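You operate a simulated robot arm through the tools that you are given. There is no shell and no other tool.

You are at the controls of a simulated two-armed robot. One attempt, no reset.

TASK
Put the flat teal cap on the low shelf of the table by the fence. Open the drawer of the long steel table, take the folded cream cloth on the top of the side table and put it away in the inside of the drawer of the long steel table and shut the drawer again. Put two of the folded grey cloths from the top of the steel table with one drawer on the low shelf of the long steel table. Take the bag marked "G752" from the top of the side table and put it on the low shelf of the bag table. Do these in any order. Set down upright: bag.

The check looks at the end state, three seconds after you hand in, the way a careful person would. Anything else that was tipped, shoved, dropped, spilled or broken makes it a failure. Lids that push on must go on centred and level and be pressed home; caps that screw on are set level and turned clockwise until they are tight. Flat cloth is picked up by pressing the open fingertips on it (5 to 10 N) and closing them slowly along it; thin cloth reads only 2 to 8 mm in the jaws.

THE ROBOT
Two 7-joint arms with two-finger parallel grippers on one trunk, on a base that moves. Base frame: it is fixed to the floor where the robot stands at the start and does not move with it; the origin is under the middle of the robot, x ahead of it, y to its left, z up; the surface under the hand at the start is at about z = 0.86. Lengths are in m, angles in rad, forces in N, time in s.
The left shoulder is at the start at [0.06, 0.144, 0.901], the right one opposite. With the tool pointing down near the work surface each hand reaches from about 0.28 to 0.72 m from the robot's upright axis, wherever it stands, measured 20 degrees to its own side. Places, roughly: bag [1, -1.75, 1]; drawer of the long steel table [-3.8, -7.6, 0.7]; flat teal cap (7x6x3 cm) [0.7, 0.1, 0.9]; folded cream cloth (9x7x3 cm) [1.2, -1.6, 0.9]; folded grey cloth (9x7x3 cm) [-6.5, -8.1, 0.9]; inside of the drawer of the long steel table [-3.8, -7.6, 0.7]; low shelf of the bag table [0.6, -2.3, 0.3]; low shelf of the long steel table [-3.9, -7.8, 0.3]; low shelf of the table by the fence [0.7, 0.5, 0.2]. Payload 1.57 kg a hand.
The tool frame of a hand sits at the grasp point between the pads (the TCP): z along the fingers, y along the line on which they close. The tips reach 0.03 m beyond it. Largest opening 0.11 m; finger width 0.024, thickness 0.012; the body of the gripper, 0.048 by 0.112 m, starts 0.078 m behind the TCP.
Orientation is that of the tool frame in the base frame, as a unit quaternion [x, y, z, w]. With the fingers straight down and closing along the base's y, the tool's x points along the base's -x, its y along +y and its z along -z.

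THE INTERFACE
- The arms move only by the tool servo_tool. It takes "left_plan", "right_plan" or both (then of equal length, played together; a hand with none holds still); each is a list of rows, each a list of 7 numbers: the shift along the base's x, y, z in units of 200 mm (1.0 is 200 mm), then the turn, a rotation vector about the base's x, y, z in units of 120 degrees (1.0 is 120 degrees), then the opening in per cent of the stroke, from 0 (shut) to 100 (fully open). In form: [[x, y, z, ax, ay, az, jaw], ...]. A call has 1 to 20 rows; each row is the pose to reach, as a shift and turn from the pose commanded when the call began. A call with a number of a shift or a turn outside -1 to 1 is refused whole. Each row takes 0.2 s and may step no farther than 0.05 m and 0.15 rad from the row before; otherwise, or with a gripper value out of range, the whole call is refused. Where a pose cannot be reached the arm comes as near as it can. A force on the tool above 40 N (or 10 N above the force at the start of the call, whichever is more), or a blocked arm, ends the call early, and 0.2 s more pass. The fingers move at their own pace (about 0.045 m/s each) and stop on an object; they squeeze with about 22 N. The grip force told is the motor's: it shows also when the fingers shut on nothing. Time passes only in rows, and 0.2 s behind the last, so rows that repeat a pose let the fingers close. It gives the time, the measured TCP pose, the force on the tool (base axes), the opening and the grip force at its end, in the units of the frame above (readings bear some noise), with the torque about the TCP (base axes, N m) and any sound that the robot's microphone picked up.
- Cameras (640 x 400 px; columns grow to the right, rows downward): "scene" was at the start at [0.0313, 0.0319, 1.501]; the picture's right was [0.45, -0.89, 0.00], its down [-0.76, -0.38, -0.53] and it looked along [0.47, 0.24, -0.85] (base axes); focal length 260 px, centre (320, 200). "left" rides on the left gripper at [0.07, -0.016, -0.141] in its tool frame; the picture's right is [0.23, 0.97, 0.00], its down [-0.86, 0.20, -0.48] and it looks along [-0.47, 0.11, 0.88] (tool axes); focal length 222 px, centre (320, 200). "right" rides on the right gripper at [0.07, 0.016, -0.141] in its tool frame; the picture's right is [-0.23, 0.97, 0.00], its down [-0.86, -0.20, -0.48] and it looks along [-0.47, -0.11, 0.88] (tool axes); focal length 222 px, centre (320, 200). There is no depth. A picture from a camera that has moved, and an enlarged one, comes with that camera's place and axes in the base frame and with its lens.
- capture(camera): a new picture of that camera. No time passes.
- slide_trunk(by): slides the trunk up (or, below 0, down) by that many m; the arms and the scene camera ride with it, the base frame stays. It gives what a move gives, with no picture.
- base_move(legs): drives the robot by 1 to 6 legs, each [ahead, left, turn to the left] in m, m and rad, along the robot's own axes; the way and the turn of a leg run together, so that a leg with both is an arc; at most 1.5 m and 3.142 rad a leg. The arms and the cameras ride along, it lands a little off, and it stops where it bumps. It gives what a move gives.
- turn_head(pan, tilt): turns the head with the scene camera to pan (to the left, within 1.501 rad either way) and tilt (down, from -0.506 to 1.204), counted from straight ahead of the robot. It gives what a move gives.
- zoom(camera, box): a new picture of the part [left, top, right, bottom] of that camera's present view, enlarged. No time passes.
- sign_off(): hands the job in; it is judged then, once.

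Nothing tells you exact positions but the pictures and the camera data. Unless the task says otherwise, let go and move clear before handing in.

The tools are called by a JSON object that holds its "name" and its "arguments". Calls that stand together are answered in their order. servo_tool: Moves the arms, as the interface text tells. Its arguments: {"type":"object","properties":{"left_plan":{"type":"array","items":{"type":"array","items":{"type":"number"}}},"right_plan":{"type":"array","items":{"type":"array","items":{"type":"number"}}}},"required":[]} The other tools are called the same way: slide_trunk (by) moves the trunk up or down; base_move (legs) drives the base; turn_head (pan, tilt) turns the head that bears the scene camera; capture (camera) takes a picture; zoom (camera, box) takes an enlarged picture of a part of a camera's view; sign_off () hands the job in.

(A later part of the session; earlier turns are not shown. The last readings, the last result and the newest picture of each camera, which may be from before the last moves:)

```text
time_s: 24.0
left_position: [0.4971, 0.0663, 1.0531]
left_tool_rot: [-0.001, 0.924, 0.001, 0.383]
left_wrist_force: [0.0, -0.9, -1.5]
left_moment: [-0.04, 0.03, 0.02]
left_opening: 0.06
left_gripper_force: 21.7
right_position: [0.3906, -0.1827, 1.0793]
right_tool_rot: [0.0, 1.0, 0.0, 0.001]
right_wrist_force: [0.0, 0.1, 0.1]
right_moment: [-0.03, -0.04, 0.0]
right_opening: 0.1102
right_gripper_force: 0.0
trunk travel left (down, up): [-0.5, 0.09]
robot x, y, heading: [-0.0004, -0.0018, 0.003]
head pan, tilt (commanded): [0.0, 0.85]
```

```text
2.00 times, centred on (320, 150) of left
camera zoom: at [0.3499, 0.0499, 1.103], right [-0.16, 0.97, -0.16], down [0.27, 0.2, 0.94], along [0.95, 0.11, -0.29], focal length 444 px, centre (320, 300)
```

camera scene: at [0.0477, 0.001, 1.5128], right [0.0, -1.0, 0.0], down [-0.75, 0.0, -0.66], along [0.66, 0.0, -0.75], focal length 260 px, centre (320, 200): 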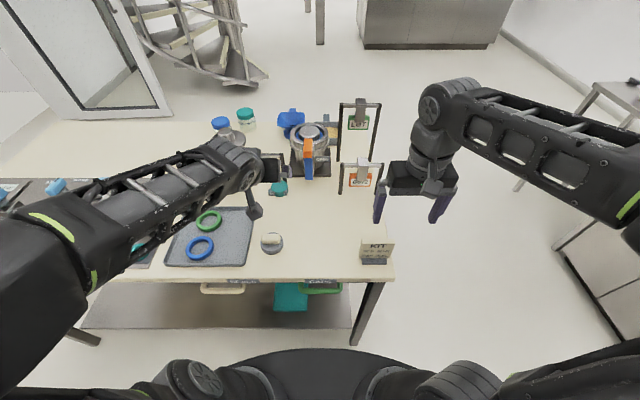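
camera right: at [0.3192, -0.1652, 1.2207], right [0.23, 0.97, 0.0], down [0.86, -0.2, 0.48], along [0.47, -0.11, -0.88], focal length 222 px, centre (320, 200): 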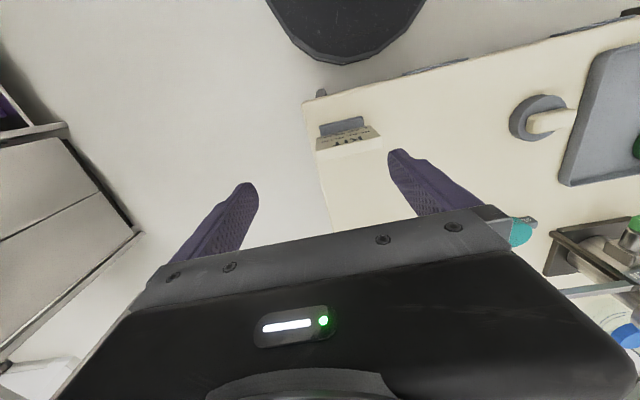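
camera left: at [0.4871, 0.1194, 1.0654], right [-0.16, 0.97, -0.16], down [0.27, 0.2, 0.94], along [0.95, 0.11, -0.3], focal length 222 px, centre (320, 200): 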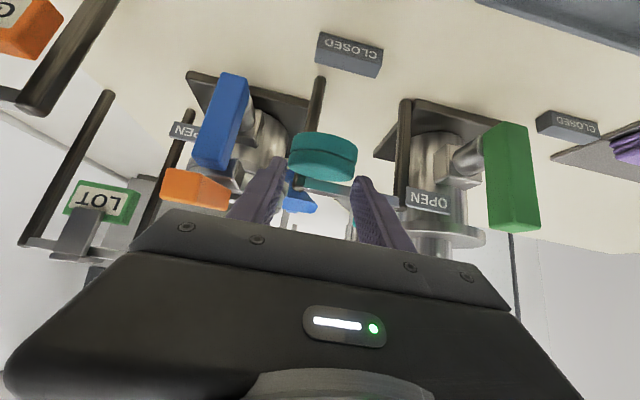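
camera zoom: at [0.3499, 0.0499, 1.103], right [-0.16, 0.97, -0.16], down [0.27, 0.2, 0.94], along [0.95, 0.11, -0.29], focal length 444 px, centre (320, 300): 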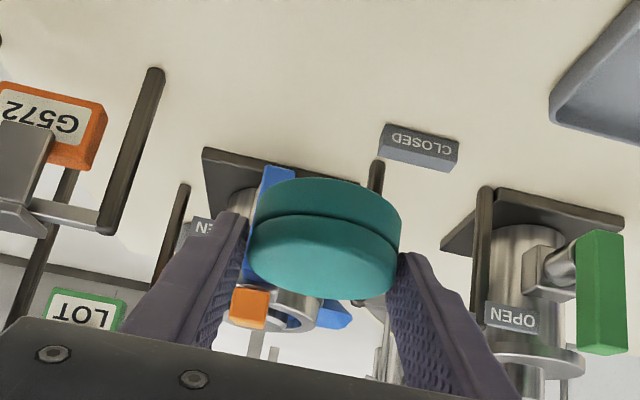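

The cap is held squarely. Before backing away from the bench I'll check what is to the sides and behind.

{"name": "turn_head", "arguments": {"pan": -1.5, "tilt": 0.7}}

{"name": "capture", "arguments": {"camera": "scene"}}

{"name": "turn_head", "arguments": {"pan": 1.5, "tilt": 0.6}}

{"name": "capture", "arguments": {"camera": "scene"}}

```text
time_s: 25.6
left_position: [0.4989, 0.0663, 1.0524]
left_tool_rot: [0.0, 0.924, 0.0, 0.382]
left_wrist_force: [-0.1, -0.2, 0.6]
left_moment: [-0.01, 0.04, -0.01]
left_opening: 0.0602
left_gripper_force: 21.9
right_position: [0.39, -0.1822, 1.079]
right_tool_rot: [0.0, 1.0, 0.0, 0.0]
right_wrist_force: [-0.6, -0.9, -0.3]
right_moment: [0.02, -0.01, 0.01]
right_opening: 0.11
right_gripper_force: 0.1
trunk travel left (down, up): [-0.5, 0.09]
robot x, y, heading: [-0.004, 0.0028, -0.001]
head pan, tilt (commanded): [-1.499, 0.7]
```

```text
taken
camera scene: at [-0.0242, -0.0839, 1.5252], right [-1.0, -0.07, 0.0], down [-0.05, 0.64, -0.76], along [0.06, -0.76, -0.64], focal length 260 px, centre (320, 200)
```

scene: 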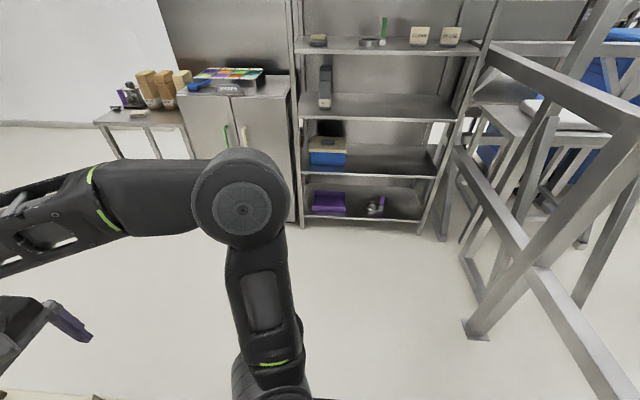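

```text
time_s: 28.2
left_position: [0.5003, 0.0677, 1.0525]
left_tool_rot: [0.0, 0.924, 0.0, 0.383]
left_wrist_force: [0.7, 0.0, -0.3]
left_moment: [0.0, -0.01, 0.02]
left_opening: 0.0596
left_gripper_force: 21.5
right_position: [0.3902, -0.1811, 1.079]
right_tool_rot: [-0.001, 1.0, 0.0, 0.0]
right_wrist_force: [-0.2, 0.0, 0.2]
right_moment: [0.01, 0.05, 0.02]
right_opening: 0.11
right_gripper_force: 0.1
trunk travel left (down, up): [-0.5, 0.09]
robot x, y, heading: [-0.004, 0.0006, -0.001]
head pan, tilt (commanded): [1.499, 0.6]
```

```text
taken
camera scene: at [-0.024, 0.089, 1.5338], right [1.0, -0.07, 0.0], down [-0.04, -0.56, -0.83], along [0.06, 0.82, -0.56], focal length 260 px, centre (320, 200)
```

scene: 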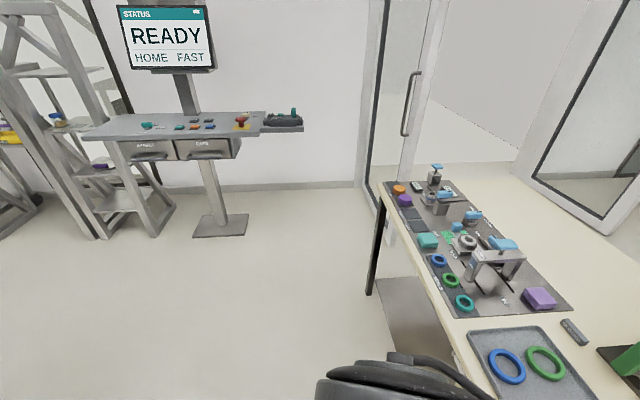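

Behind-right is a fence at about [-0.9, -0.8]; behind-left is open floor. I'll back off 0.45 m and 0.25 m to the left, then look under the bench.

{"name": "base_move", "arguments": {"legs": [[-0.45, 0.25, 0]]}}

{"name": "turn_head", "arguments": {"pan": 0.0, "tilt": 0.6}}

{"name": "capture", "arguments": {"camera": "scene"}}

```text
time_s: 31.1
left_position: [0.0584, 0.3183, 1.0527]
left_tool_rot: [0.001, 0.924, 0.0, 0.382]
left_wrist_force: [0.1, 0.5, 0.1]
left_moment: [0.02, 0.01, -0.02]
left_opening: 0.0597
left_gripper_force: 21.9
right_position: [-0.0527, 0.0702, 1.08]
right_tool_rot: [0.002, 1.0, 0.0, 0.0]
right_wrist_force: [1.0, -0.6, 0.1]
right_moment: [-0.01, 0.0, -0.02]
right_opening: 0.1099
right_gripper_force: 0.1
trunk travel left (down, up): [-0.5, 0.09]
robot x, y, heading: [-0.4416, 0.2551, -0.002]
head pan, tilt (commanded): [1.499, 0.6]
```

```text
time_s: 32.8
left_position: [0.0584, 0.318, 1.0526]
left_tool_rot: [0.002, 0.924, -0.001, 0.383]
left_wrist_force: [-0.7, 0.8, -0.1]
left_moment: [0.0, 0.03, 0.0]
left_opening: 0.0599
left_gripper_force: 22.0
right_position: [-0.0517, 0.0696, 1.0795]
right_tool_rot: [0.002, 1.0, 0.0, 0.0]
right_wrist_force: [0.1, -0.5, -0.4]
right_moment: [0.0, 0.0, 0.0]
right_opening: 0.1101
right_gripper_force: 0.1
trunk travel left (down, up): [-0.5, 0.09]
robot x, y, heading: [-0.4442, 0.2526, 0.003]
head pan, tilt (commanded): [0.0, 0.6]
```

```text
taken
camera scene: at [-0.3828, 0.2543, 1.5338], right [0.0, -1.0, 0.0], down [-0.56, 0.0, -0.83], along [0.83, 0.0, -0.56], focal length 260 px, centre (320, 200)
```

scene: 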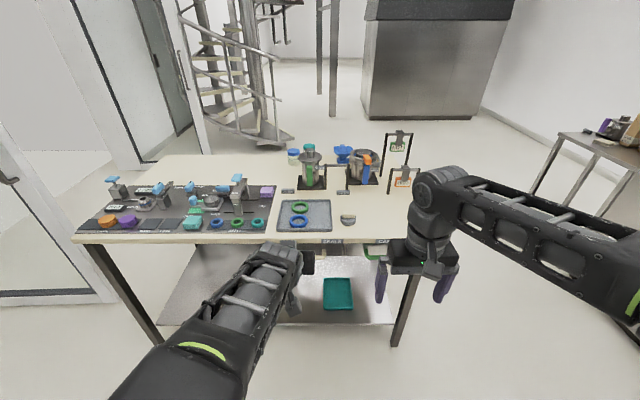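

The shelf under the bench holds a teal tray at its right; the left part looks free. I'll lower the trunk and look underneath.

{"name": "slide_trunk", "arguments": {"by": -0.45}}

{"name": "turn_head", "arguments": {"pan": 0.0, "tilt": 0.5}}

{"name": "capture", "arguments": {"camera": "scene"}}

{"name": "capture", "arguments": {"camera": "left"}}

{"name": "capture", "arguments": {"camera": "right"}}

```text
refused: -0.45 is not a number from -0.4 to 0.4
```

```text
time_s: 33.4
left_position: [0.0576, 0.3185, 1.0522]
left_tool_rot: [0.001, 0.924, 0.0, 0.383]
left_wrist_force: [-0.2, 0.2, 0.0]
left_moment: [-0.02, 0.02, -0.01]
left_opening: 0.0598
left_gripper_force: 21.9
right_position: [-0.0504, 0.0688, 1.0799]
right_tool_rot: [0.001, 1.0, -0.001, -0.001]
right_wrist_force: [-0.9, 0.4, 0.8]
right_moment: [-0.02, -0.02, -0.02]
right_opening: 0.1101
right_gripper_force: 0.0
trunk travel left (down, up): [-0.5, 0.09]
robot x, y, heading: [-0.4422, 0.2521, -0.006]
head pan, tilt (commanded): [0.0, 0.499]
```

```text
taken
camera scene: at [-0.3802, 0.2542, 1.5428], right [0.0, -1.0, 0.0], down [-0.48, 0.0, -0.88], along [0.88, 0.0, -0.48], focal length 260 px, centre (320, 200)
```

scene: 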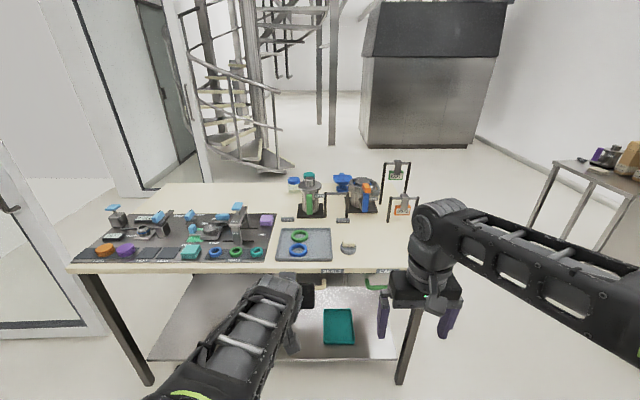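

```text
taken
camera left: at [-0.0897, 0.3019, 1.1025], right [-0.16, 0.97, -0.16], down [0.27, 0.2, 0.94], along [0.95, 0.11, -0.29], focal length 222 px, centre (320, 200)
```

left: 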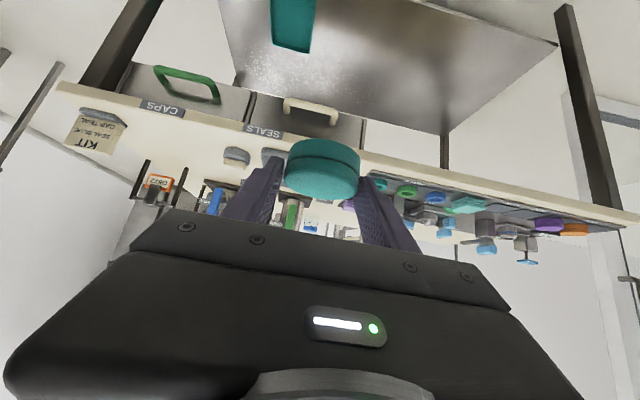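

```text
taken
camera right: at [-0.1221, 0.087, 1.2207], right [0.23, 0.97, 0.0], down [0.85, -0.2, 0.48], along [0.47, -0.11, -0.88], focal length 222 px, centre (320, 200)
```

right: 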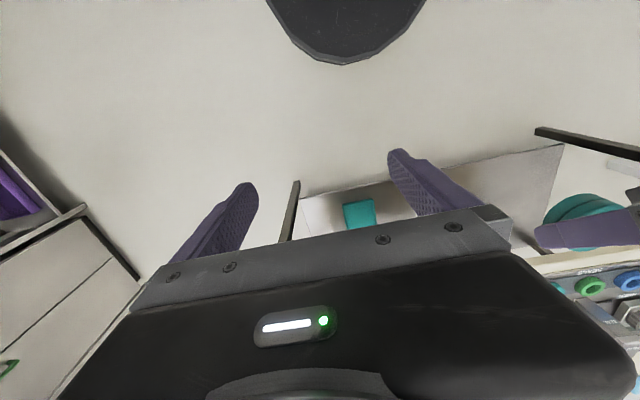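

The shelf under the left half is empty, with drawers only on the right. I'll lower the trunk in two steps.

{"name": "slide_trunk", "arguments": {"by": -0.35}}

{"name": "capture", "arguments": {"camera": "scene"}}

{"name": "capture", "arguments": {"camera": "left"}}

```text
time_s: 36.8
left_position: [0.0585, 0.3181, 0.7023]
left_tool_rot: [0.001, 0.924, 0.0, 0.383]
left_wrist_force: [0.4, 0.4, -1.5]
left_moment: [-0.03, 0.01, -0.01]
left_opening: 0.0571
left_gripper_force: 21.7
right_position: [-0.0507, 0.071, 0.7305]
right_tool_rot: [0.001, 1.0, 0.0, 0.0]
right_wrist_force: [0.0, -1.0, 0.2]
right_moment: [0.0, 0.01, 0.02]
right_opening: 0.1101
right_gripper_force: 0.0
trunk travel left (down, up): [-0.15, 0.44]
robot x, y, heading: [-0.4419, 0.2547, -0.0]
head pan, tilt (commanded): [0.0, 0.499]
```

```text
taken
camera scene: at [-0.3802, 0.2542, 1.1929], right [0.0, -1.0, 0.0], down [-0.48, 0.0, -0.88], along [0.88, 0.0, -0.48], focal length 260 px, centre (320, 200)
```

scene: 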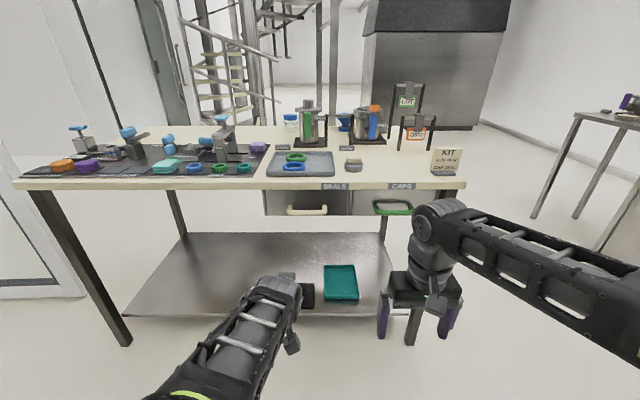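

```text
taken
camera left: at [-0.0897, 0.3019, 0.7525], right [-0.16, 0.97, -0.16], down [0.27, 0.2, 0.94], along [0.95, 0.11, -0.29], focal length 222 px, centre (320, 200)
```

left: 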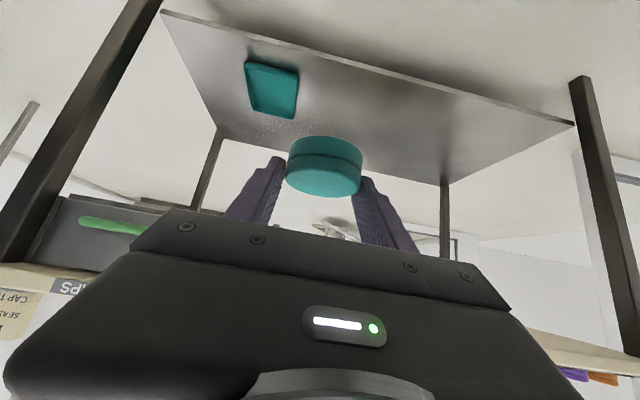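

The shelf's front edge is at about x 0.38, z 0.195, and free at y > 0.45. I'll lower the trunk a bit more, bring the left hand low with the cap and tuck the right hand back.

{"name": "slide_trunk", "arguments": {"by": -0.1}}

{"name": "servo_tool", "arguments": {"left_plan": [[0.05, 0.1, -0.2, 0, 0, 0, 15], [0.1, 0.2, -0.4, 0, 0, 0, 15], [0.15, 0.3, -0.6, 0, 0, 0, 15], [0.2, 0.4, -0.8, 0, 0, 0, 15], [0.3, 0.5, -1.0, 0, 0, 0, 15]], "right_plan": [[-0.1, -0.1, 0, 0, 0, 0, 100], [-0.2, -0.2, 0, 0, 0, 0, 100], [-0.3, -0.3, 0, 0, 0, 0, 100], [-0.4, -0.4, 0, 0, 0, 0, 100], [-0.4, -0.4, 0, 0, 0, 0, 100]]}}

{"name": "capture", "arguments": {"camera": "scene"}}

{"name": "capture", "arguments": {"camera": "left"}}

```text
time_s: 38.2
left_position: [0.0581, 0.3178, 0.6026]
left_tool_rot: [0.001, 0.924, 0.0, 0.383]
left_wrist_force: [0.2, -1.0, -0.5]
left_moment: [-0.05, 0.02, -0.01]
left_opening: 0.0572
left_gripper_force: 22.1
right_position: [-0.0508, 0.0703, 0.629]
right_tool_rot: [0.002, 1.0, 0.0, 0.001]
right_wrist_force: [0.1, -0.3, 0.0]
right_moment: [0.01, 0.03, 0.01]
right_opening: 0.1098
right_gripper_force: 0.0
trunk travel left (down, up): [-0.05, 0.54]
robot x, y, heading: [-0.4401, 0.2533, -0.003]
head pan, tilt (commanded): [0.0, 0.499]
```

```text
time_s: 39.4
left_position: [0.119, 0.4153, 0.4027]
left_tool_rot: [0.001, 0.923, -0.001, 0.384]
left_wrist_force: [-0.8, 0.2, -0.1]
left_moment: [0.02, 0.04, 0.01]
left_opening: 0.0572
left_gripper_force: 22.0
right_position: [-0.1301, -0.0107, 0.6264]
right_tool_rot: [0.002, 1.0, 0.0, 0.0]
right_wrist_force: [0.5, -0.5, 0.2]
right_moment: [-0.02, -0.01, 0.0]
right_opening: 0.11
right_gripper_force: 0.0
trunk travel left (down, up): [-0.05, 0.54]
robot x, y, heading: [-0.4415, 0.2572, -0.004]
head pan, tilt (commanded): [0.0, 0.499]
```

```text
taken
camera scene: at [-0.3805, 0.2541, 1.0929], right [0.0, -1.0, 0.0], down [-0.48, 0.0, -0.88], along [0.88, 0.0, -0.48], focal length 260 px, centre (320, 200)
```

scene: 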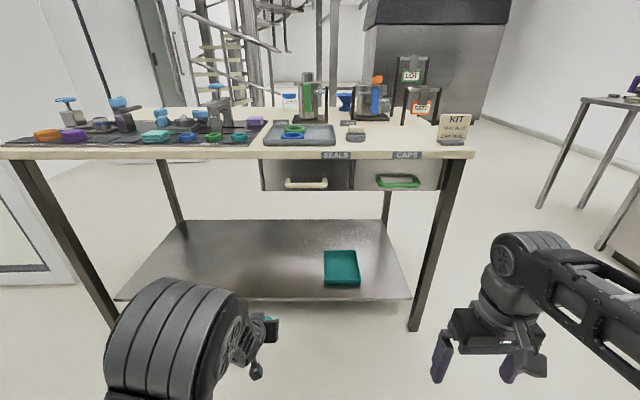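

```text
taken
camera left: at [-0.0292, 0.4003, 0.4522], right [-0.16, 0.97, -0.16], down [0.27, 0.2, 0.94], along [0.95, 0.1, -0.29], focal length 222 px, centre (320, 200)
```

left: 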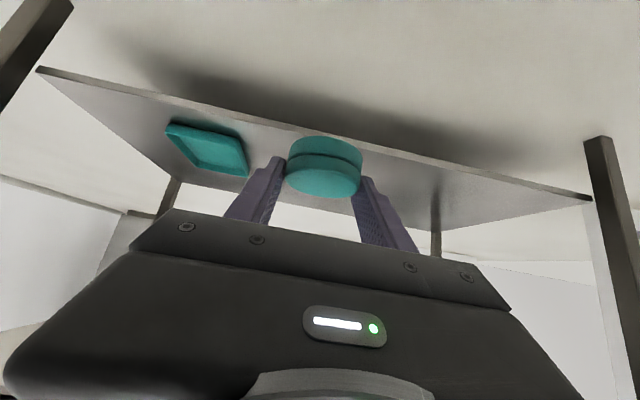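

Now lowering the left hand to about 5 cm above shelf level, still in front of the bench.

{"name": "servo_tool", "arguments": {"left_plan": [[0.05, 0.05, -0.15, 0, 0, 0, 15], [0.1, 0.1, -0.3, 0, 0, 0, 15], [0.15, 0.15, -0.45, 0, 0, 0, 15], [0.2, 0.18, -0.6, 0, 0, 0, 15]]}}

{"name": "capture", "arguments": {"camera": "scene"}}

{"name": "capture", "arguments": {"camera": "left"}}

```text
time_s: 40.4
left_position: [0.1557, 0.4484, 0.2878]
left_tool_rot: [0.001, 0.924, -0.001, 0.383]
left_wrist_force: [-0.4, 0.0, -0.5]
left_moment: [0.01, 0.0, 0.02]
left_opening: 0.057
left_gripper_force: 22.3
left hand out of reach, approached as far as the arm can: row 4
right_position: [-0.1288, -0.01, 0.6271]
right_tool_rot: [0.001, 1.0, 0.001, 0.0]
right_wrist_force: [0.4, 0.3, -1.0]
right_moment: [0.02, -0.01, -0.02]
right_opening: 0.11
right_gripper_force: 0.0
trunk travel left (down, up): [-0.05, 0.54]
robot x, y, heading: [-0.4395, 0.254, -0.001]
head pan, tilt (commanded): [0.0, 0.499]
```

```text
taken
camera scene: at [-0.3803, 0.2542, 1.093], right [0.0, -1.0, 0.0], down [-0.48, 0.0, -0.88], along [0.88, 0.0, -0.48], focal length 260 px, centre (320, 200)
```

scene: 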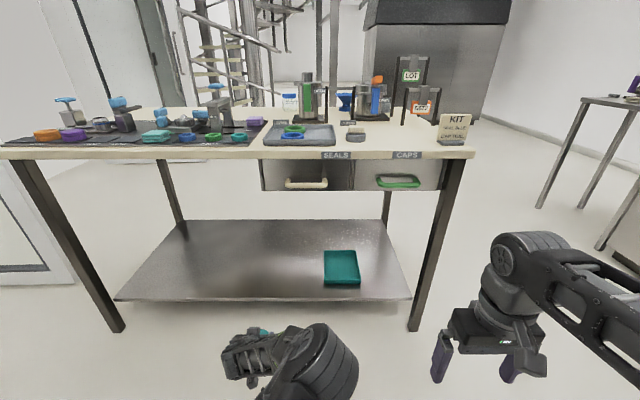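

```text
taken
camera left: at [0.0078, 0.4317, 0.3371], right [-0.16, 0.97, -0.16], down [0.27, 0.2, 0.94], along [0.95, 0.11, -0.29], focal length 222 px, centre (320, 200)
```

left: 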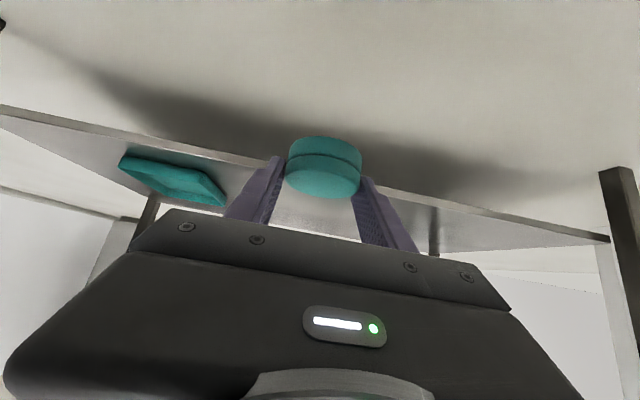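

The arm is at its reach limit there, so I'll shorten the reach slightly and use the last 5 cm of trunk travel.

{"name": "servo_tool", "arguments": {"left_plan": [[-0.1, 0, 0.12, 0, 0, 0, 15], [-0.2, 0, 0.25, 0, 0, 0, 15]]}}

{"name": "slide_trunk", "arguments": {"by": -0.05}}

{"name": "capture", "arguments": {"camera": "scene"}}

{"name": "capture", "arguments": {"camera": "left"}}

```text
time_s: 41.0
left_position: [0.1155, 0.4465, 0.3378]
left_tool_rot: [0.001, 0.924, 0.0, 0.383]
left_wrist_force: [-0.4, 0.3, -2.0]
left_moment: [-0.01, -0.01, 0.0]
left_opening: 0.0567
left_gripper_force: 21.9
right_position: [-0.1284, -0.0103, 0.6254]
right_tool_rot: [0.002, 1.0, -0.001, 0.0]
right_wrist_force: [-0.3, 0.9, 0.3]
right_moment: [-0.01, -0.04, -0.02]
right_opening: 0.11
right_gripper_force: 0.0
trunk travel left (down, up): [-0.05, 0.54]
robot x, y, heading: [-0.442, 0.2545, -0.003]
head pan, tilt (commanded): [0.0, 0.499]
```

```text
time_s: 41.9
left_position: [0.1162, 0.4474, 0.2875]
left_tool_rot: [0.002, 0.924, -0.001, 0.382]
left_wrist_force: [-0.3, 0.1, 0.0]
left_moment: [0.01, 0.01, 0.01]
left_opening: 0.057
left_gripper_force: 21.9
right_position: [-0.1292, -0.0094, 0.5781]
right_tool_rot: [0.001, 1.0, 0.0, 0.0]
right_wrist_force: [-0.6, 0.2, 0.2]
right_moment: [0.01, 0.0, 0.03]
right_opening: 0.11
right_gripper_force: 0.1
trunk travel left (down, up): [0.0, 0.59]
robot x, y, heading: [-0.4409, 0.2524, -0.004]
head pan, tilt (commanded): [0.0, 0.499]
```

```text
taken
camera scene: at [-0.3802, 0.2542, 1.0429], right [0.0, -1.0, 0.0], down [-0.48, 0.0, -0.88], along [0.88, 0.0, -0.48], focal length 260 px, centre (320, 200)
```

scene: 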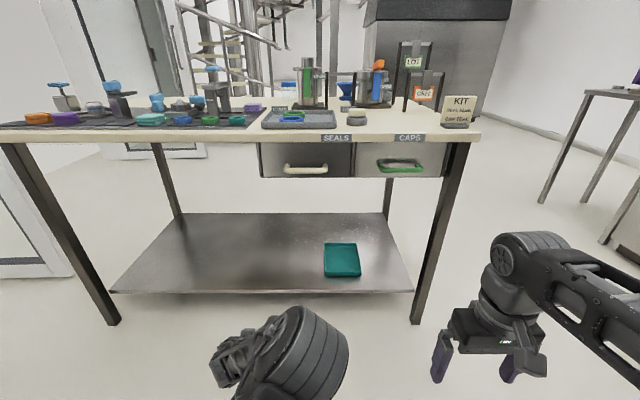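

```text
taken
camera left: at [-0.0325, 0.4317, 0.3377], right [-0.16, 0.97, -0.16], down [0.27, 0.2, 0.94], along [0.95, 0.11, -0.29], focal length 222 px, centre (320, 200)
```

left: 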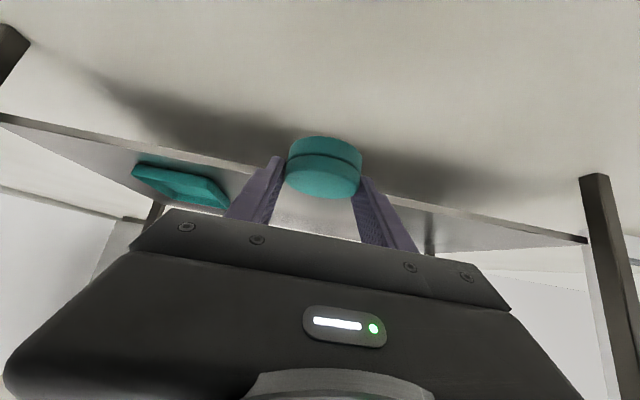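

Path clear: I'll drive 0.34 m ahead and 8 cm left so that the cap hovers over the shelf at about [0.46, 0.53].

{"name": "base_move", "arguments": {"legs": [[0.34, 0.08, 0]]}}

{"name": "capture", "arguments": {"camera": "scene"}}

{"name": "capture", "arguments": {"camera": "left"}}

```text
time_s: 44.2
left_position: [0.4572, 0.5287, 0.2874]
left_tool_rot: [0.0, 0.924, 0.0, 0.383]
left_wrist_force: [0.0, -0.3, -0.5]
left_moment: [0.01, 0.05, 0.01]
left_opening: 0.0572
left_gripper_force: 21.9
right_position: [0.2136, 0.0716, 0.577]
right_tool_rot: [0.001, 1.0, 0.0, 0.0]
right_wrist_force: [0.6, 0.5, 0.0]
right_moment: [0.02, 0.0, 0.03]
right_opening: 0.1099
right_gripper_force: 0.0
trunk travel left (down, up): [0.0, 0.59]
robot x, y, heading: [-0.102, 0.3315, 0.003]
head pan, tilt (commanded): [0.0, 0.499]
```

```text
taken
camera scene: at [-0.0385, 0.3336, 1.0429], right [0.0, -1.0, 0.0], down [-0.48, 0.0, -0.88], along [0.88, 0.0, -0.48], focal length 260 px, centre (320, 200)
```

scene: 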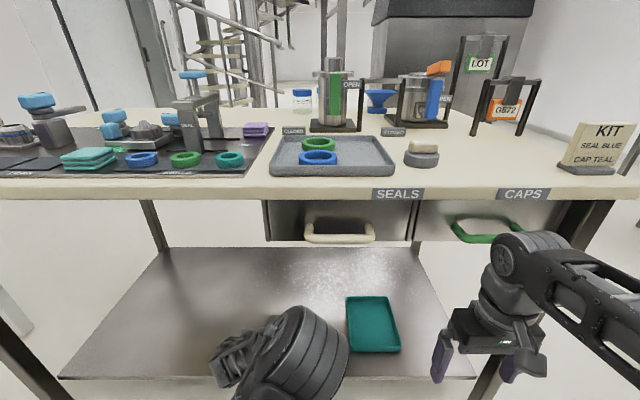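

```text
taken
camera left: at [0.3085, 0.5124, 0.3377], right [-0.16, 0.97, -0.16], down [0.27, 0.2, 0.94], along [0.95, 0.11, -0.29], focal length 222 px, centre (320, 200)
```

left: 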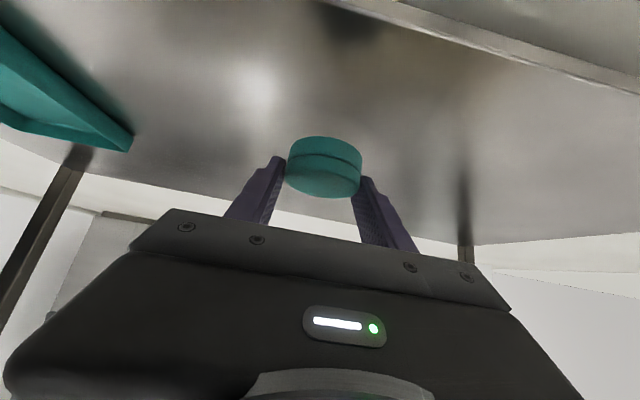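

The cap is over the shelf about 5 cm inside the front edge. Lowering gently to contact.

{"name": "servo_tool", "arguments": {"left_plan": [[0, 0, -0.12, 0, 0, 0, 15], [0, 0, -0.22, 0, 0, 0, 15], [0, 0, -0.26, 0, 0, 0, 15]]}}

{"name": "zoom", "arguments": {"camera": "left", "box": [160, 50, 480, 250]}}

```text
time_s: 45.0
left_position: [0.4574, 0.5274, 0.2354]
left_tool_rot: [0.0, 0.924, 0.0, 0.383]
left_wrist_force: [0.3, 0.4, -0.6]
left_moment: [0.0, 0.02, -0.01]
left_opening: 0.0569
left_gripper_force: 22.3
right_position: [0.2131, 0.0705, 0.5782]
right_tool_rot: [0.0, 1.0, 0.0, 0.0]
right_wrist_force: [-1.0, 0.1, -0.4]
right_moment: [-0.03, -0.02, 0.03]
right_opening: 0.1099
right_gripper_force: 0.0
trunk travel left (down, up): [0.0, 0.59]
robot x, y, heading: [-0.0961, 0.3311, 0.002]
head pan, tilt (commanded): [0.0, 0.499]
```

```text
2.00 times, centred on (320, 150) of left
camera zoom: at [0.3094, 0.5116, 0.2857], right [-0.16, 0.97, -0.16], down [0.27, 0.2, 0.94], along [0.95, 0.11, -0.29], focal length 444 px, centre (320, 300)
```

zoom: 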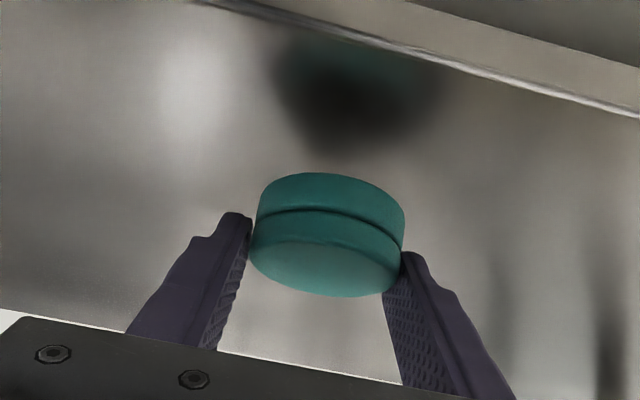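

Still just above the shelf by its reflection. Creeping down.

{"name": "servo_tool", "arguments": {"left_plan": [[0, 0, -0.02, 0, 0, 0, 15], [0, 0, -0.035, 0, 0, 0, 15]]}}

{"name": "zoom", "arguments": {"camera": "left", "box": [160, 50, 480, 250]}}

```text
time_s: 45.6
left_position: [0.4564, 0.5284, 0.2288]
left_tool_rot: [0.0, 0.924, 0.0, 0.382]
left_wrist_force: [0.2, 0.3, -0.1]
left_moment: [0.02, 0.04, 0.01]
left_opening: 0.057
left_gripper_force: 22.0
right_position: [0.2147, 0.0711, 0.5788]
right_tool_rot: [-0.001, 1.0, 0.0, 0.0]
right_wrist_force: [-0.5, 0.1, 0.2]
right_moment: [0.03, -0.02, -0.03]
right_opening: 0.1102
right_gripper_force: 0.0
trunk travel left (down, up): [0.0, 0.59]
robot x, y, heading: [-0.0998, 0.338, -0.002]
head pan, tilt (commanded): [0.0, 0.499]
```

```text
2.00 times, centred on (320, 150) of left
camera zoom: at [0.3087, 0.5119, 0.2785], right [-0.16, 0.97, -0.16], down [0.27, 0.2, 0.94], along [0.95, 0.11, -0.29], focal length 444 px, centre (320, 300)
```

zoom: 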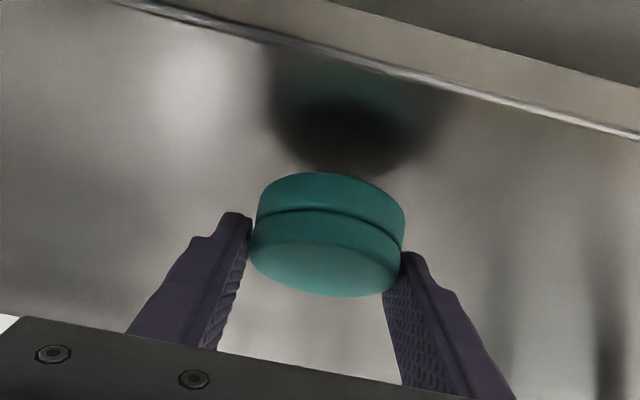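

{"name": "servo_tool", "arguments": {"left_plan": [[0, 0, -0.012, 0, 0, 0, 15], [0, 0, -0.022, 0, 0, 0, 15]]}}

{"name": "zoom", "arguments": {"camera": "left", "box": [160, 50, 480, 250]}}

```text
time_s: 46.2
left_position: [0.4563, 0.5289, 0.2251]
left_tool_rot: [-0.002, 0.924, 0.001, 0.383]
left_wrist_force: [0.7, 0.4, 0.3]
left_moment: [0.0, -0.01, 0.01]
left_opening: 0.057
left_gripper_force: 21.6
right_position: [0.2134, 0.0708, 0.5773]
right_tool_rot: [-0.001, 1.0, 0.0, 0.0]
right_wrist_force: [-0.4, 0.0, -0.3]
right_moment: [-0.01, -0.02, 0.04]
right_opening: 0.1102
right_gripper_force: 0.1
trunk travel left (down, up): [0.0, 0.59]
robot x, y, heading: [-0.0982, 0.3306, -0.0]
head pan, tilt (commanded): [0.0, 0.499]
```

```text
2.00 times, centred on (320, 150) of left
camera zoom: at [0.3089, 0.512, 0.2741], right [-0.16, 0.97, -0.16], down [0.27, 0.2, 0.94], along [0.95, 0.11, -0.29], focal length 444 px, centre (320, 300)
```

zoom: 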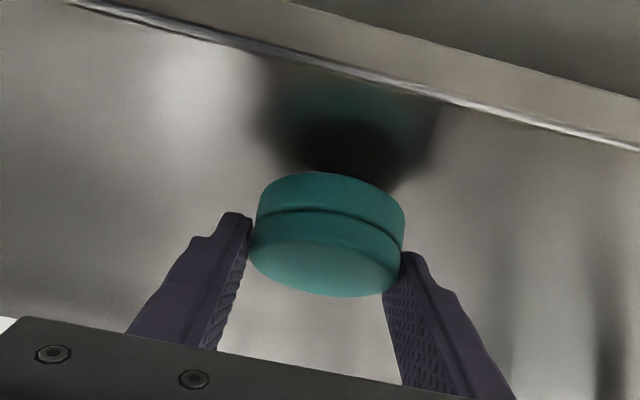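

{"name": "servo_tool", "arguments": {"left_plan": [[0, 0, -0.015, 0, 0, 0, 15], [0, 0, -0.03, 0, 0, 0, 15], [0, 0, -0.03, 0, 0, 0, 15]]}}

{"name": "zoom", "arguments": {"camera": "left", "box": [160, 50, 480, 250]}}

```text
time_s: 47.0
left_position: [0.4577, 0.5274, 0.2187]
left_tool_rot: [0.0, 0.924, 0.0, 0.383]
left_wrist_force: [-0.2, 0.0, -0.3]
left_moment: [0.03, 0.0, 0.04]
left_opening: 0.0568
left_gripper_force: 22.4
right_position: [0.2135, 0.0704, 0.578]
right_tool_rot: [0.0, 1.0, 0.0, -0.001]
right_wrist_force: [0.0, -0.2, -0.2]
right_moment: [0.04, -0.03, 0.01]
right_opening: 0.1097
right_gripper_force: 0.2
trunk travel left (down, up): [0.0, 0.59]
robot x, y, heading: [-0.1008, 0.3315, 0.0]
head pan, tilt (commanded): [0.0, 0.499]
```

```text
2.00 times, centred on (320, 150) of left
camera zoom: at [0.3088, 0.5121, 0.2678], right [-0.16, 0.97, -0.16], down [0.27, 0.2, 0.94], along [0.95, 0.11, -0.29], focal length 444 px, centre (320, 300)
```

zoom: 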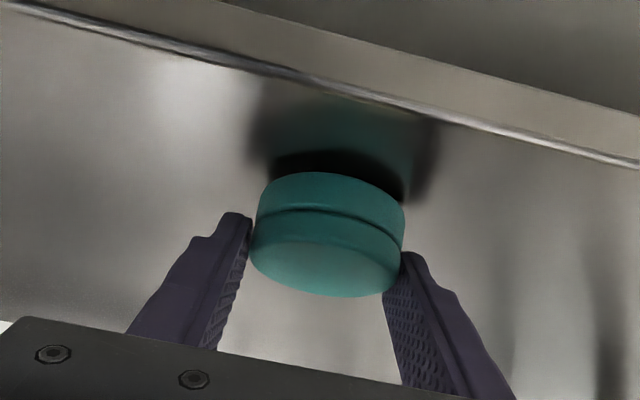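

{"name": "servo_tool", "arguments": {"left_plan": [[0, 0, -0.015, 0, 0, 0, 15], [0, 0, -0.028, 0, 0, 0, 15], [0, 0, -0.035, 0, 0, 0, 15]]}}

{"name": "zoom", "arguments": {"camera": "left", "box": [160, 50, 480, 250]}}

```text
time_s: 47.8
left_position: [0.4554, 0.5278, 0.2149]
left_tool_rot: [0.0, 0.924, 0.0, 0.383]
left_wrist_force: [0.6, 0.3, -0.9]
left_moment: [-0.03, 0.01, 0.01]
left_opening: 0.057
left_gripper_force: 22.0
left hand out of reach, approached as far as the arm can: row 2, 3
right_position: [0.2137, 0.0693, 0.5782]
right_tool_rot: [0.0, 1.0, 0.001, 0.0]
right_wrist_force: [-0.2, -0.2, 0.1]
right_moment: [-0.02, -0.02, 0.01]
right_opening: 0.1098
right_gripper_force: 0.1
trunk travel left (down, up): [0.0, 0.59]
robot x, y, heading: [-0.1004, 0.332, 0.001]
head pan, tilt (commanded): [0.0, 0.499]
```

```text
2.00 times, centred on (320, 150) of left
camera zoom: at [0.3074, 0.5104, 0.2648], right [-0.16, 0.97, -0.16], down [0.27, 0.2, 0.94], along [0.95, 0.11, -0.29], focal length 444 px, centre (320, 300)
```

zoom: 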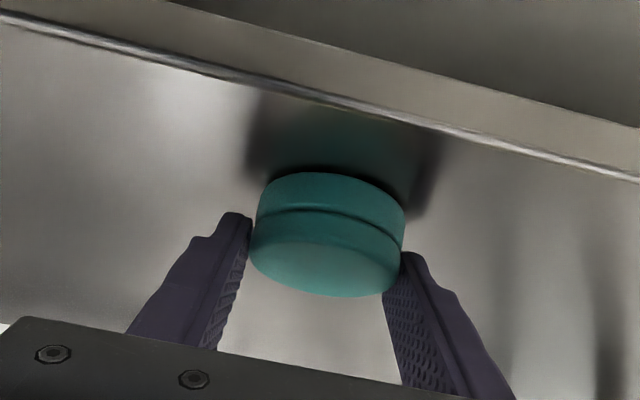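

About 2 mm of gap remains and the arm is at its lower limit; pulling back 1 cm should let it come down the rest.

{"name": "servo_tool", "arguments": {"left_plan": [[-0.05, -0.03, 0, 0, 0, 0, 15], [-0.06, -0.05, -0.012, 0, 0, 0, 15], [-0.06, -0.05, -0.02, 0, 0, 0, 15]]}}

{"name": "zoom", "arguments": {"camera": "left", "box": [160, 50, 480, 250]}}

```text
time_s: 48.6
left_position: [0.4436, 0.5164, 0.2135]
left_tool_rot: [-0.001, 0.923, 0.0, 0.385]
left_wrist_force: [-1.8, 3.9, 17.3]
left_moment: [-0.05, 0.16, -0.16]
left_opening: 0.0569
left_gripper_force: 22.6
right_position: [0.2135, 0.0706, 0.578]
right_tool_rot: [-0.001, 1.0, 0.0, 0.0]
right_wrist_force: [-0.4, 0.2, -0.3]
right_moment: [0.02, 0.0, 0.0]
right_opening: 0.1099
right_gripper_force: 0.0
trunk travel left (down, up): [0.0, 0.59]
robot x, y, heading: [-0.0988, 0.3295, -0.001]
head pan, tilt (commanded): [0.0, 0.499]
```

```text
2.00 times, centred on (320, 150) of left
camera zoom: at [0.2958, 0.5004, 0.2622], right [-0.16, 0.97, -0.16], down [0.26, 0.2, 0.94], along [0.95, 0.11, -0.29], focal length 444 px, centre (320, 300)
```

zoom: 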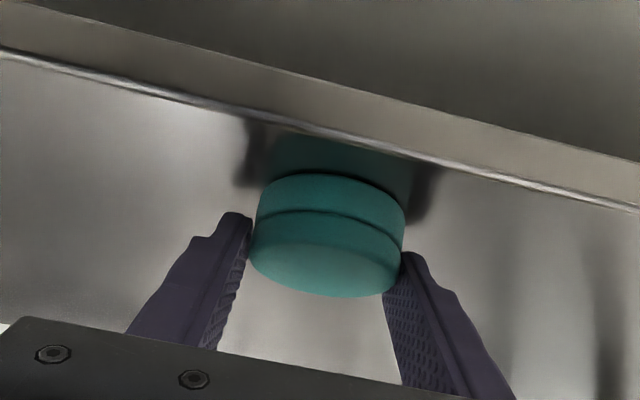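

It is on the shelf (17 N) but only ~2 cm from the front edge; I'll lift a few mm, move 1.2 cm deeper again, set it down and release.

{"name": "servo_tool", "arguments": {"left_plan": [[0, 0, 0.05, 0, 0, 0, 15], [0.065, 0.03, 0.05, 0, 0, 0, 15], [0.065, 0.03, 0.018, 0, 0, 0, 15], [0.065, 0.03, 0.01, 0, 0, 0, 15]]}}

{"name": "zoom", "arguments": {"camera": "left", "box": [160, 50, 480, 250]}}

```text
time_s: 49.6
left_position: [0.4577, 0.5221, 0.2146]
left_tool_rot: [0.0, 0.924, 0.0, 0.382]
left_wrist_force: [-0.1, 0.7, 1.2]
left_moment: [-0.01, -0.01, 0.0]
left_opening: 0.0569
left_gripper_force: 22.0
right_position: [0.2143, 0.0701, 0.5775]
right_tool_rot: [0.0, 1.0, 0.0, 0.001]
right_wrist_force: [1.3, -0.6, 0.2]
right_moment: [0.02, 0.0, 0.03]
right_opening: 0.1099
right_gripper_force: 0.1
trunk travel left (down, up): [0.0, 0.59]
robot x, y, heading: [-0.0982, 0.3312, 0.003]
head pan, tilt (commanded): [0.0, 0.499]
```

```text
2.00 times, centred on (320, 150) of left
camera zoom: at [0.3087, 0.5058, 0.263], right [-0.16, 0.97, -0.16], down [0.27, 0.2, 0.94], along [0.95, 0.11, -0.29], focal length 444 px, centre (320, 300)
```

zoom: 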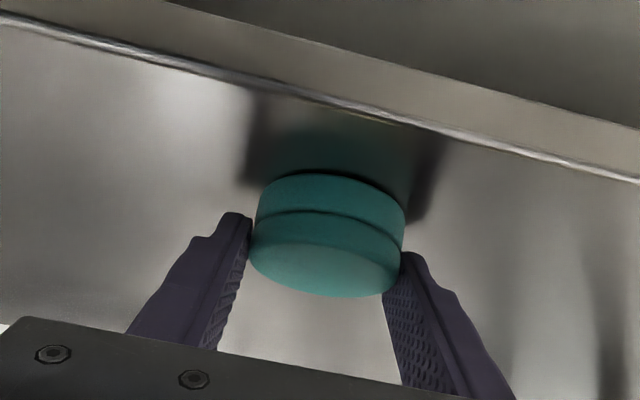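

Practically on the shelf (about 1 N). Opening the jaws, then backing the hand straight out and up.

{"name": "servo_tool", "arguments": {"left_plan": [[0, 0, 0, 0, 0, 0, 60], [0, 0, 0, 0, 0, 0, 80], [0, 0, 0, 0, 0, 0, 100], [0, 0, 0, 0, 0, 0, 100], [0, 0, 0, 0, 0, 0, 100]]}}

{"name": "servo_tool", "arguments": {"left_plan": [[-0.1, 0, 0.1, 0, 0, 0, 100], [-0.25, 0, 0.25, 0, 0, 0, 100], [-0.35, 0, 0.35, 0, 0, 0, 100]]}}

{"name": "capture", "arguments": {"camera": "left"}}

{"name": "capture", "arguments": {"camera": "scene"}}

```text
time_s: 50.8
left_position: [0.4576, 0.5218, 0.2128]
left_tool_rot: [0.0, 0.924, 0.0, 0.383]
left_wrist_force: [-0.3, -1.2, -0.4]
left_moment: [-0.01, -0.02, 0.02]
left_opening: 0.1102
left_gripper_force: 0.0
right_position: [0.2134, 0.0701, 0.5783]
right_tool_rot: [0.0, 1.0, 0.0, 0.0]
right_wrist_force: [-0.2, -0.8, -1.2]
right_moment: [0.05, -0.01, -0.01]
right_opening: 0.1101
right_gripper_force: 0.1
trunk travel left (down, up): [0.0, 0.59]
robot x, y, heading: [-0.1002, 0.3341, 0.004]
head pan, tilt (commanded): [0.0, 0.499]
```

```text
time_s: 51.6
left_position: [0.3866, 0.5233, 0.2871]
left_tool_rot: [0.0, 0.924, 0.0, 0.382]
left_wrist_force: [-0.1, 0.4, -0.4]
left_moment: [0.0, 0.0, 0.0]
left_opening: 0.11
left_gripper_force: 0.0
right_position: [0.2131, 0.0709, 0.5777]
right_tool_rot: [-0.001, 1.0, 0.002, -0.001]
right_wrist_force: [-0.9, -0.1, -0.7]
right_moment: [-0.02, 0.01, -0.01]
right_opening: 0.1099
right_gripper_force: 0.0
trunk travel left (down, up): [0.0, 0.59]
robot x, y, heading: [-0.0987, 0.3329, 0.001]
head pan, tilt (commanded): [0.0, 0.499]
```

```text
taken
camera left: at [0.2389, 0.5063, 0.3359], right [-0.16, 0.97, -0.16], down [0.27, 0.2, 0.94], along [0.95, 0.11, -0.29], focal length 222 px, centre (320, 200)
```

left: 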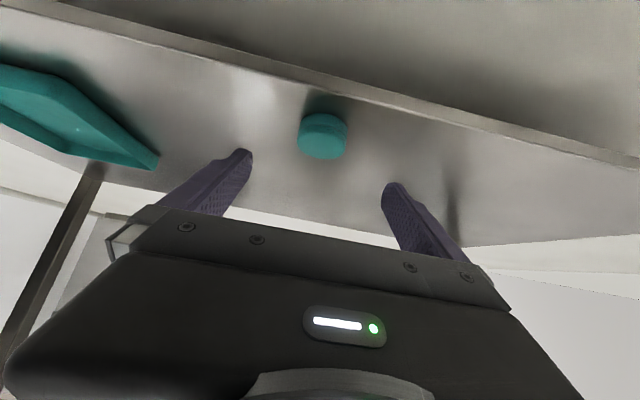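

```text
taken
camera scene: at [-0.0383, 0.3336, 1.0428], right [0.0, -1.0, 0.0], down [-0.48, 0.0, -0.88], along [0.88, 0.0, -0.48], focal length 260 px, centre (320, 200)
```

scene: 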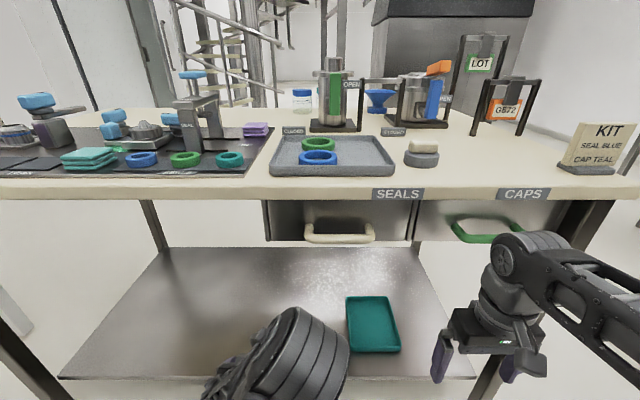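

The cap stands flat on the low shelf. Backing out, then raising the trunk and heading toward the side table.

{"name": "base_move", "arguments": {"legs": [[-0.36, 0, 0]]}}

{"name": "slide_trunk", "arguments": {"by": 0.4}}

{"name": "capture", "arguments": {"camera": "scene"}}

{"name": "turn_head", "arguments": {"pan": -1.0, "tilt": 0.4}}

{"name": "capture", "arguments": {"camera": "scene"}}

```text
time_s: 53.9
left_position: [0.0321, 0.5217, 0.2852]
left_tool_rot: [0.0, 0.924, -0.001, 0.382]
left_wrist_force: [0.2, -0.3, -0.4]
left_moment: [-0.01, -0.03, 0.01]
left_opening: 0.11
left_gripper_force: 0.0
right_position: [-0.1423, 0.07, 0.5784]
right_tool_rot: [0.0, 1.0, 0.0, 0.0]
right_wrist_force: [0.1, 0.2, 0.7]
right_moment: [0.02, 0.02, 0.02]
right_opening: 0.1098
right_gripper_force: 0.1
trunk travel left (down, up): [0.0, 0.59]
robot x, y, heading: [-0.4546, 0.3364, -0.0]
head pan, tilt (commanded): [0.0, 0.499]
```

```text
time_s: 57.7
left_position: [0.0315, 0.5232, 0.6857]
left_tool_rot: [0.0, 0.924, 0.0, 0.382]
left_wrist_force: [-1.2, -0.3, 0.6]
left_moment: [0.02, 0.01, 0.0]
left_opening: 0.1099
left_gripper_force: 0.1
right_position: [-0.1418, 0.0697, 0.9772]
right_tool_rot: [0.0, 1.0, -0.001, 0.0]
right_wrist_force: [0.3, 0.1, -0.1]
right_moment: [-0.02, 0.0, -0.02]
right_opening: 0.1099
right_gripper_force: 0.0
trunk travel left (down, up): [-0.4, 0.19]
robot x, y, heading: [-0.4542, 0.3328, -0.0]
head pan, tilt (commanded): [0.0, 0.499]
```

```text
taken
camera scene: at [-0.3941, 0.3335, 1.4428], right [0.0, -1.0, 0.0], down [-0.48, 0.0, -0.88], along [0.88, 0.0, -0.48], focal length 260 px, centre (320, 200)
```

scene: 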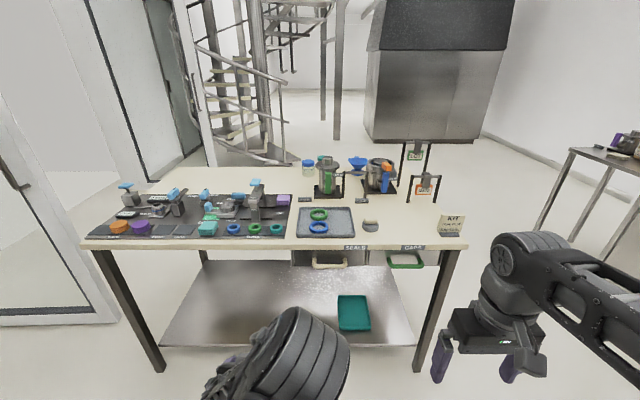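

```text
time_s: 59.0
left_position: [0.0321, 0.5215, 0.6855]
left_tool_rot: [0.001, 0.924, -0.001, 0.383]
left_wrist_force: [0.1, -1.0, 0.7]
left_moment: [-0.03, -0.02, 0.02]
left_opening: 0.1099
left_gripper_force: 0.0
right_position: [-0.1427, 0.0704, 0.977]
right_tool_rot: [0.0, 1.0, -0.001, 0.0]
right_wrist_force: [-0.7, -0.5, -0.2]
right_moment: [-0.03, 0.01, 0.0]
right_opening: 0.11
right_gripper_force: 0.0
trunk travel left (down, up): [-0.4, 0.19]
robot x, y, heading: [-0.4557, 0.3349, -0.003]
head pan, tilt (commanded): [-1.0, 0.4]
```

```text
taken
camera scene: at [-0.435, 0.2556, 1.452], right [-0.84, -0.54, 0.0], down [-0.21, 0.33, -0.92], along [0.5, -0.77, -0.39], focal length 260 px, centre (320, 200)
```

scene: 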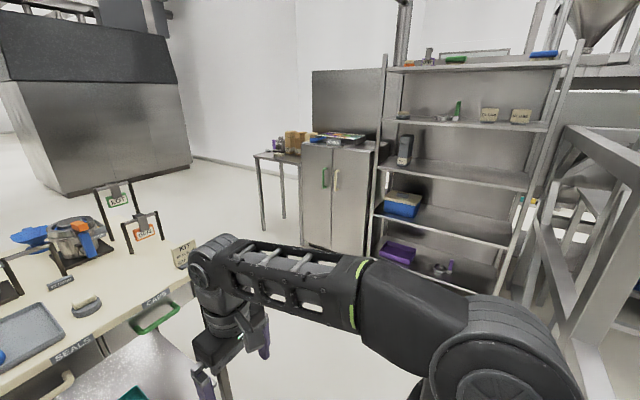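

Now I'll raise the trunk the rest, bring the left hand back to a compact upright pose, then drive.

{"name": "slide_trunk", "arguments": {"by": 0.1}}

{"name": "servo_tool", "arguments": {"left_plan": [[-0.05, 0, 0.18, 0, 0.06, 0, 100], [-0.15, 0, 0.36, 0, 0.12, 0, 100], [-0.25, 0, 0.54, 0, 0.18, 0, 100], [-0.35, 0, 0.72, 0, 0.25, 0, 100], [-0.45, 0, 0.88, 0, 0.315, 0, 100], [-0.55, 0.05, 1.0, 0, 0.375, 0, 100]]}}

{"name": "turn_head", "arguments": {"pan": -1.5, "tilt": 0.7}}

{"name": "capture", "arguments": {"camera": "scene"}}

```text
time_s: 60.3
left_position: [0.0319, 0.5232, 0.7859]
left_tool_rot: [0.0, 0.924, 0.0, 0.384]
left_wrist_force: [-0.4, -0.1, -0.1]
left_moment: [0.01, 0.02, 0.0]
left_opening: 0.1102
left_gripper_force: 0.1
right_position: [-0.1419, 0.0703, 1.0763]
right_tool_rot: [0.0, 1.0, 0.001, 0.0]
right_wrist_force: [-0.1, 0.1, 0.5]
right_moment: [-0.01, 0.01, 0.02]
right_opening: 0.1102
right_gripper_force: 0.0
trunk travel left (down, up): [-0.5, 0.09]
robot x, y, heading: [-0.4564, 0.3323, 0.0]
head pan, tilt (commanded): [-1.0, 0.4]
```

```text
time_s: 61.7
left_position: [-0.0789, 0.5337, 0.9871]
left_tool_rot: [0.0, 1.0, -0.001, 0.0]
left_wrist_force: [0.6, -0.1, -0.2]
left_moment: [0.02, 0.01, 0.01]
left_opening: 0.11
left_gripper_force: 0.0
right_position: [-0.1412, 0.0716, 1.0767]
right_tool_rot: [0.0, 1.0, 0.0, 0.0]
right_wrist_force: [-0.5, -0.4, 0.7]
right_moment: [-0.01, 0.01, 0.01]
right_opening: 0.1099
right_gripper_force: 0.0
trunk travel left (down, up): [-0.5, 0.09]
robot x, y, heading: [-0.4552, 0.3319, -0.001]
head pan, tilt (commanded): [-1.0, 0.4]
```

```text
time_s: 62.6
left_position: [-0.0783, 0.5333, 0.9854]
left_tool_rot: [0.0, 1.0, 0.0, 0.0]
left_wrist_force: [0.1, -0.1, -0.5]
left_moment: [0.0, 0.01, 0.02]
left_opening: 0.1101
left_gripper_force: 0.1
right_position: [-0.1434, 0.0695, 1.0781]
right_tool_rot: [0.0, 1.0, 0.0, 0.0]
right_wrist_force: [-0.8, 0.1, -0.1]
right_moment: [-0.01, 0.0, 0.02]
right_opening: 0.11
right_gripper_force: 0.0
trunk travel left (down, up): [-0.5, 0.09]
robot x, y, heading: [-0.4579, 0.3328, 0.001]
head pan, tilt (commanded): [-1.499, 0.7]
```

```text
taken
camera scene: at [-0.479, 0.2487, 1.5252], right [-1.0, -0.07, 0.0], down [-0.05, 0.64, -0.77], along [0.06, -0.76, -0.64], focal length 260 px, centre (320, 200)
```

scene: 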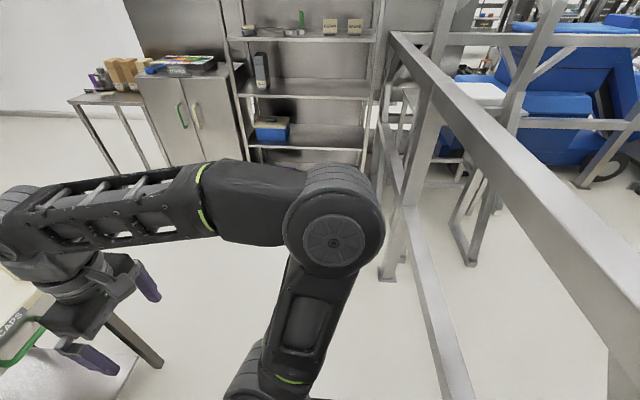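

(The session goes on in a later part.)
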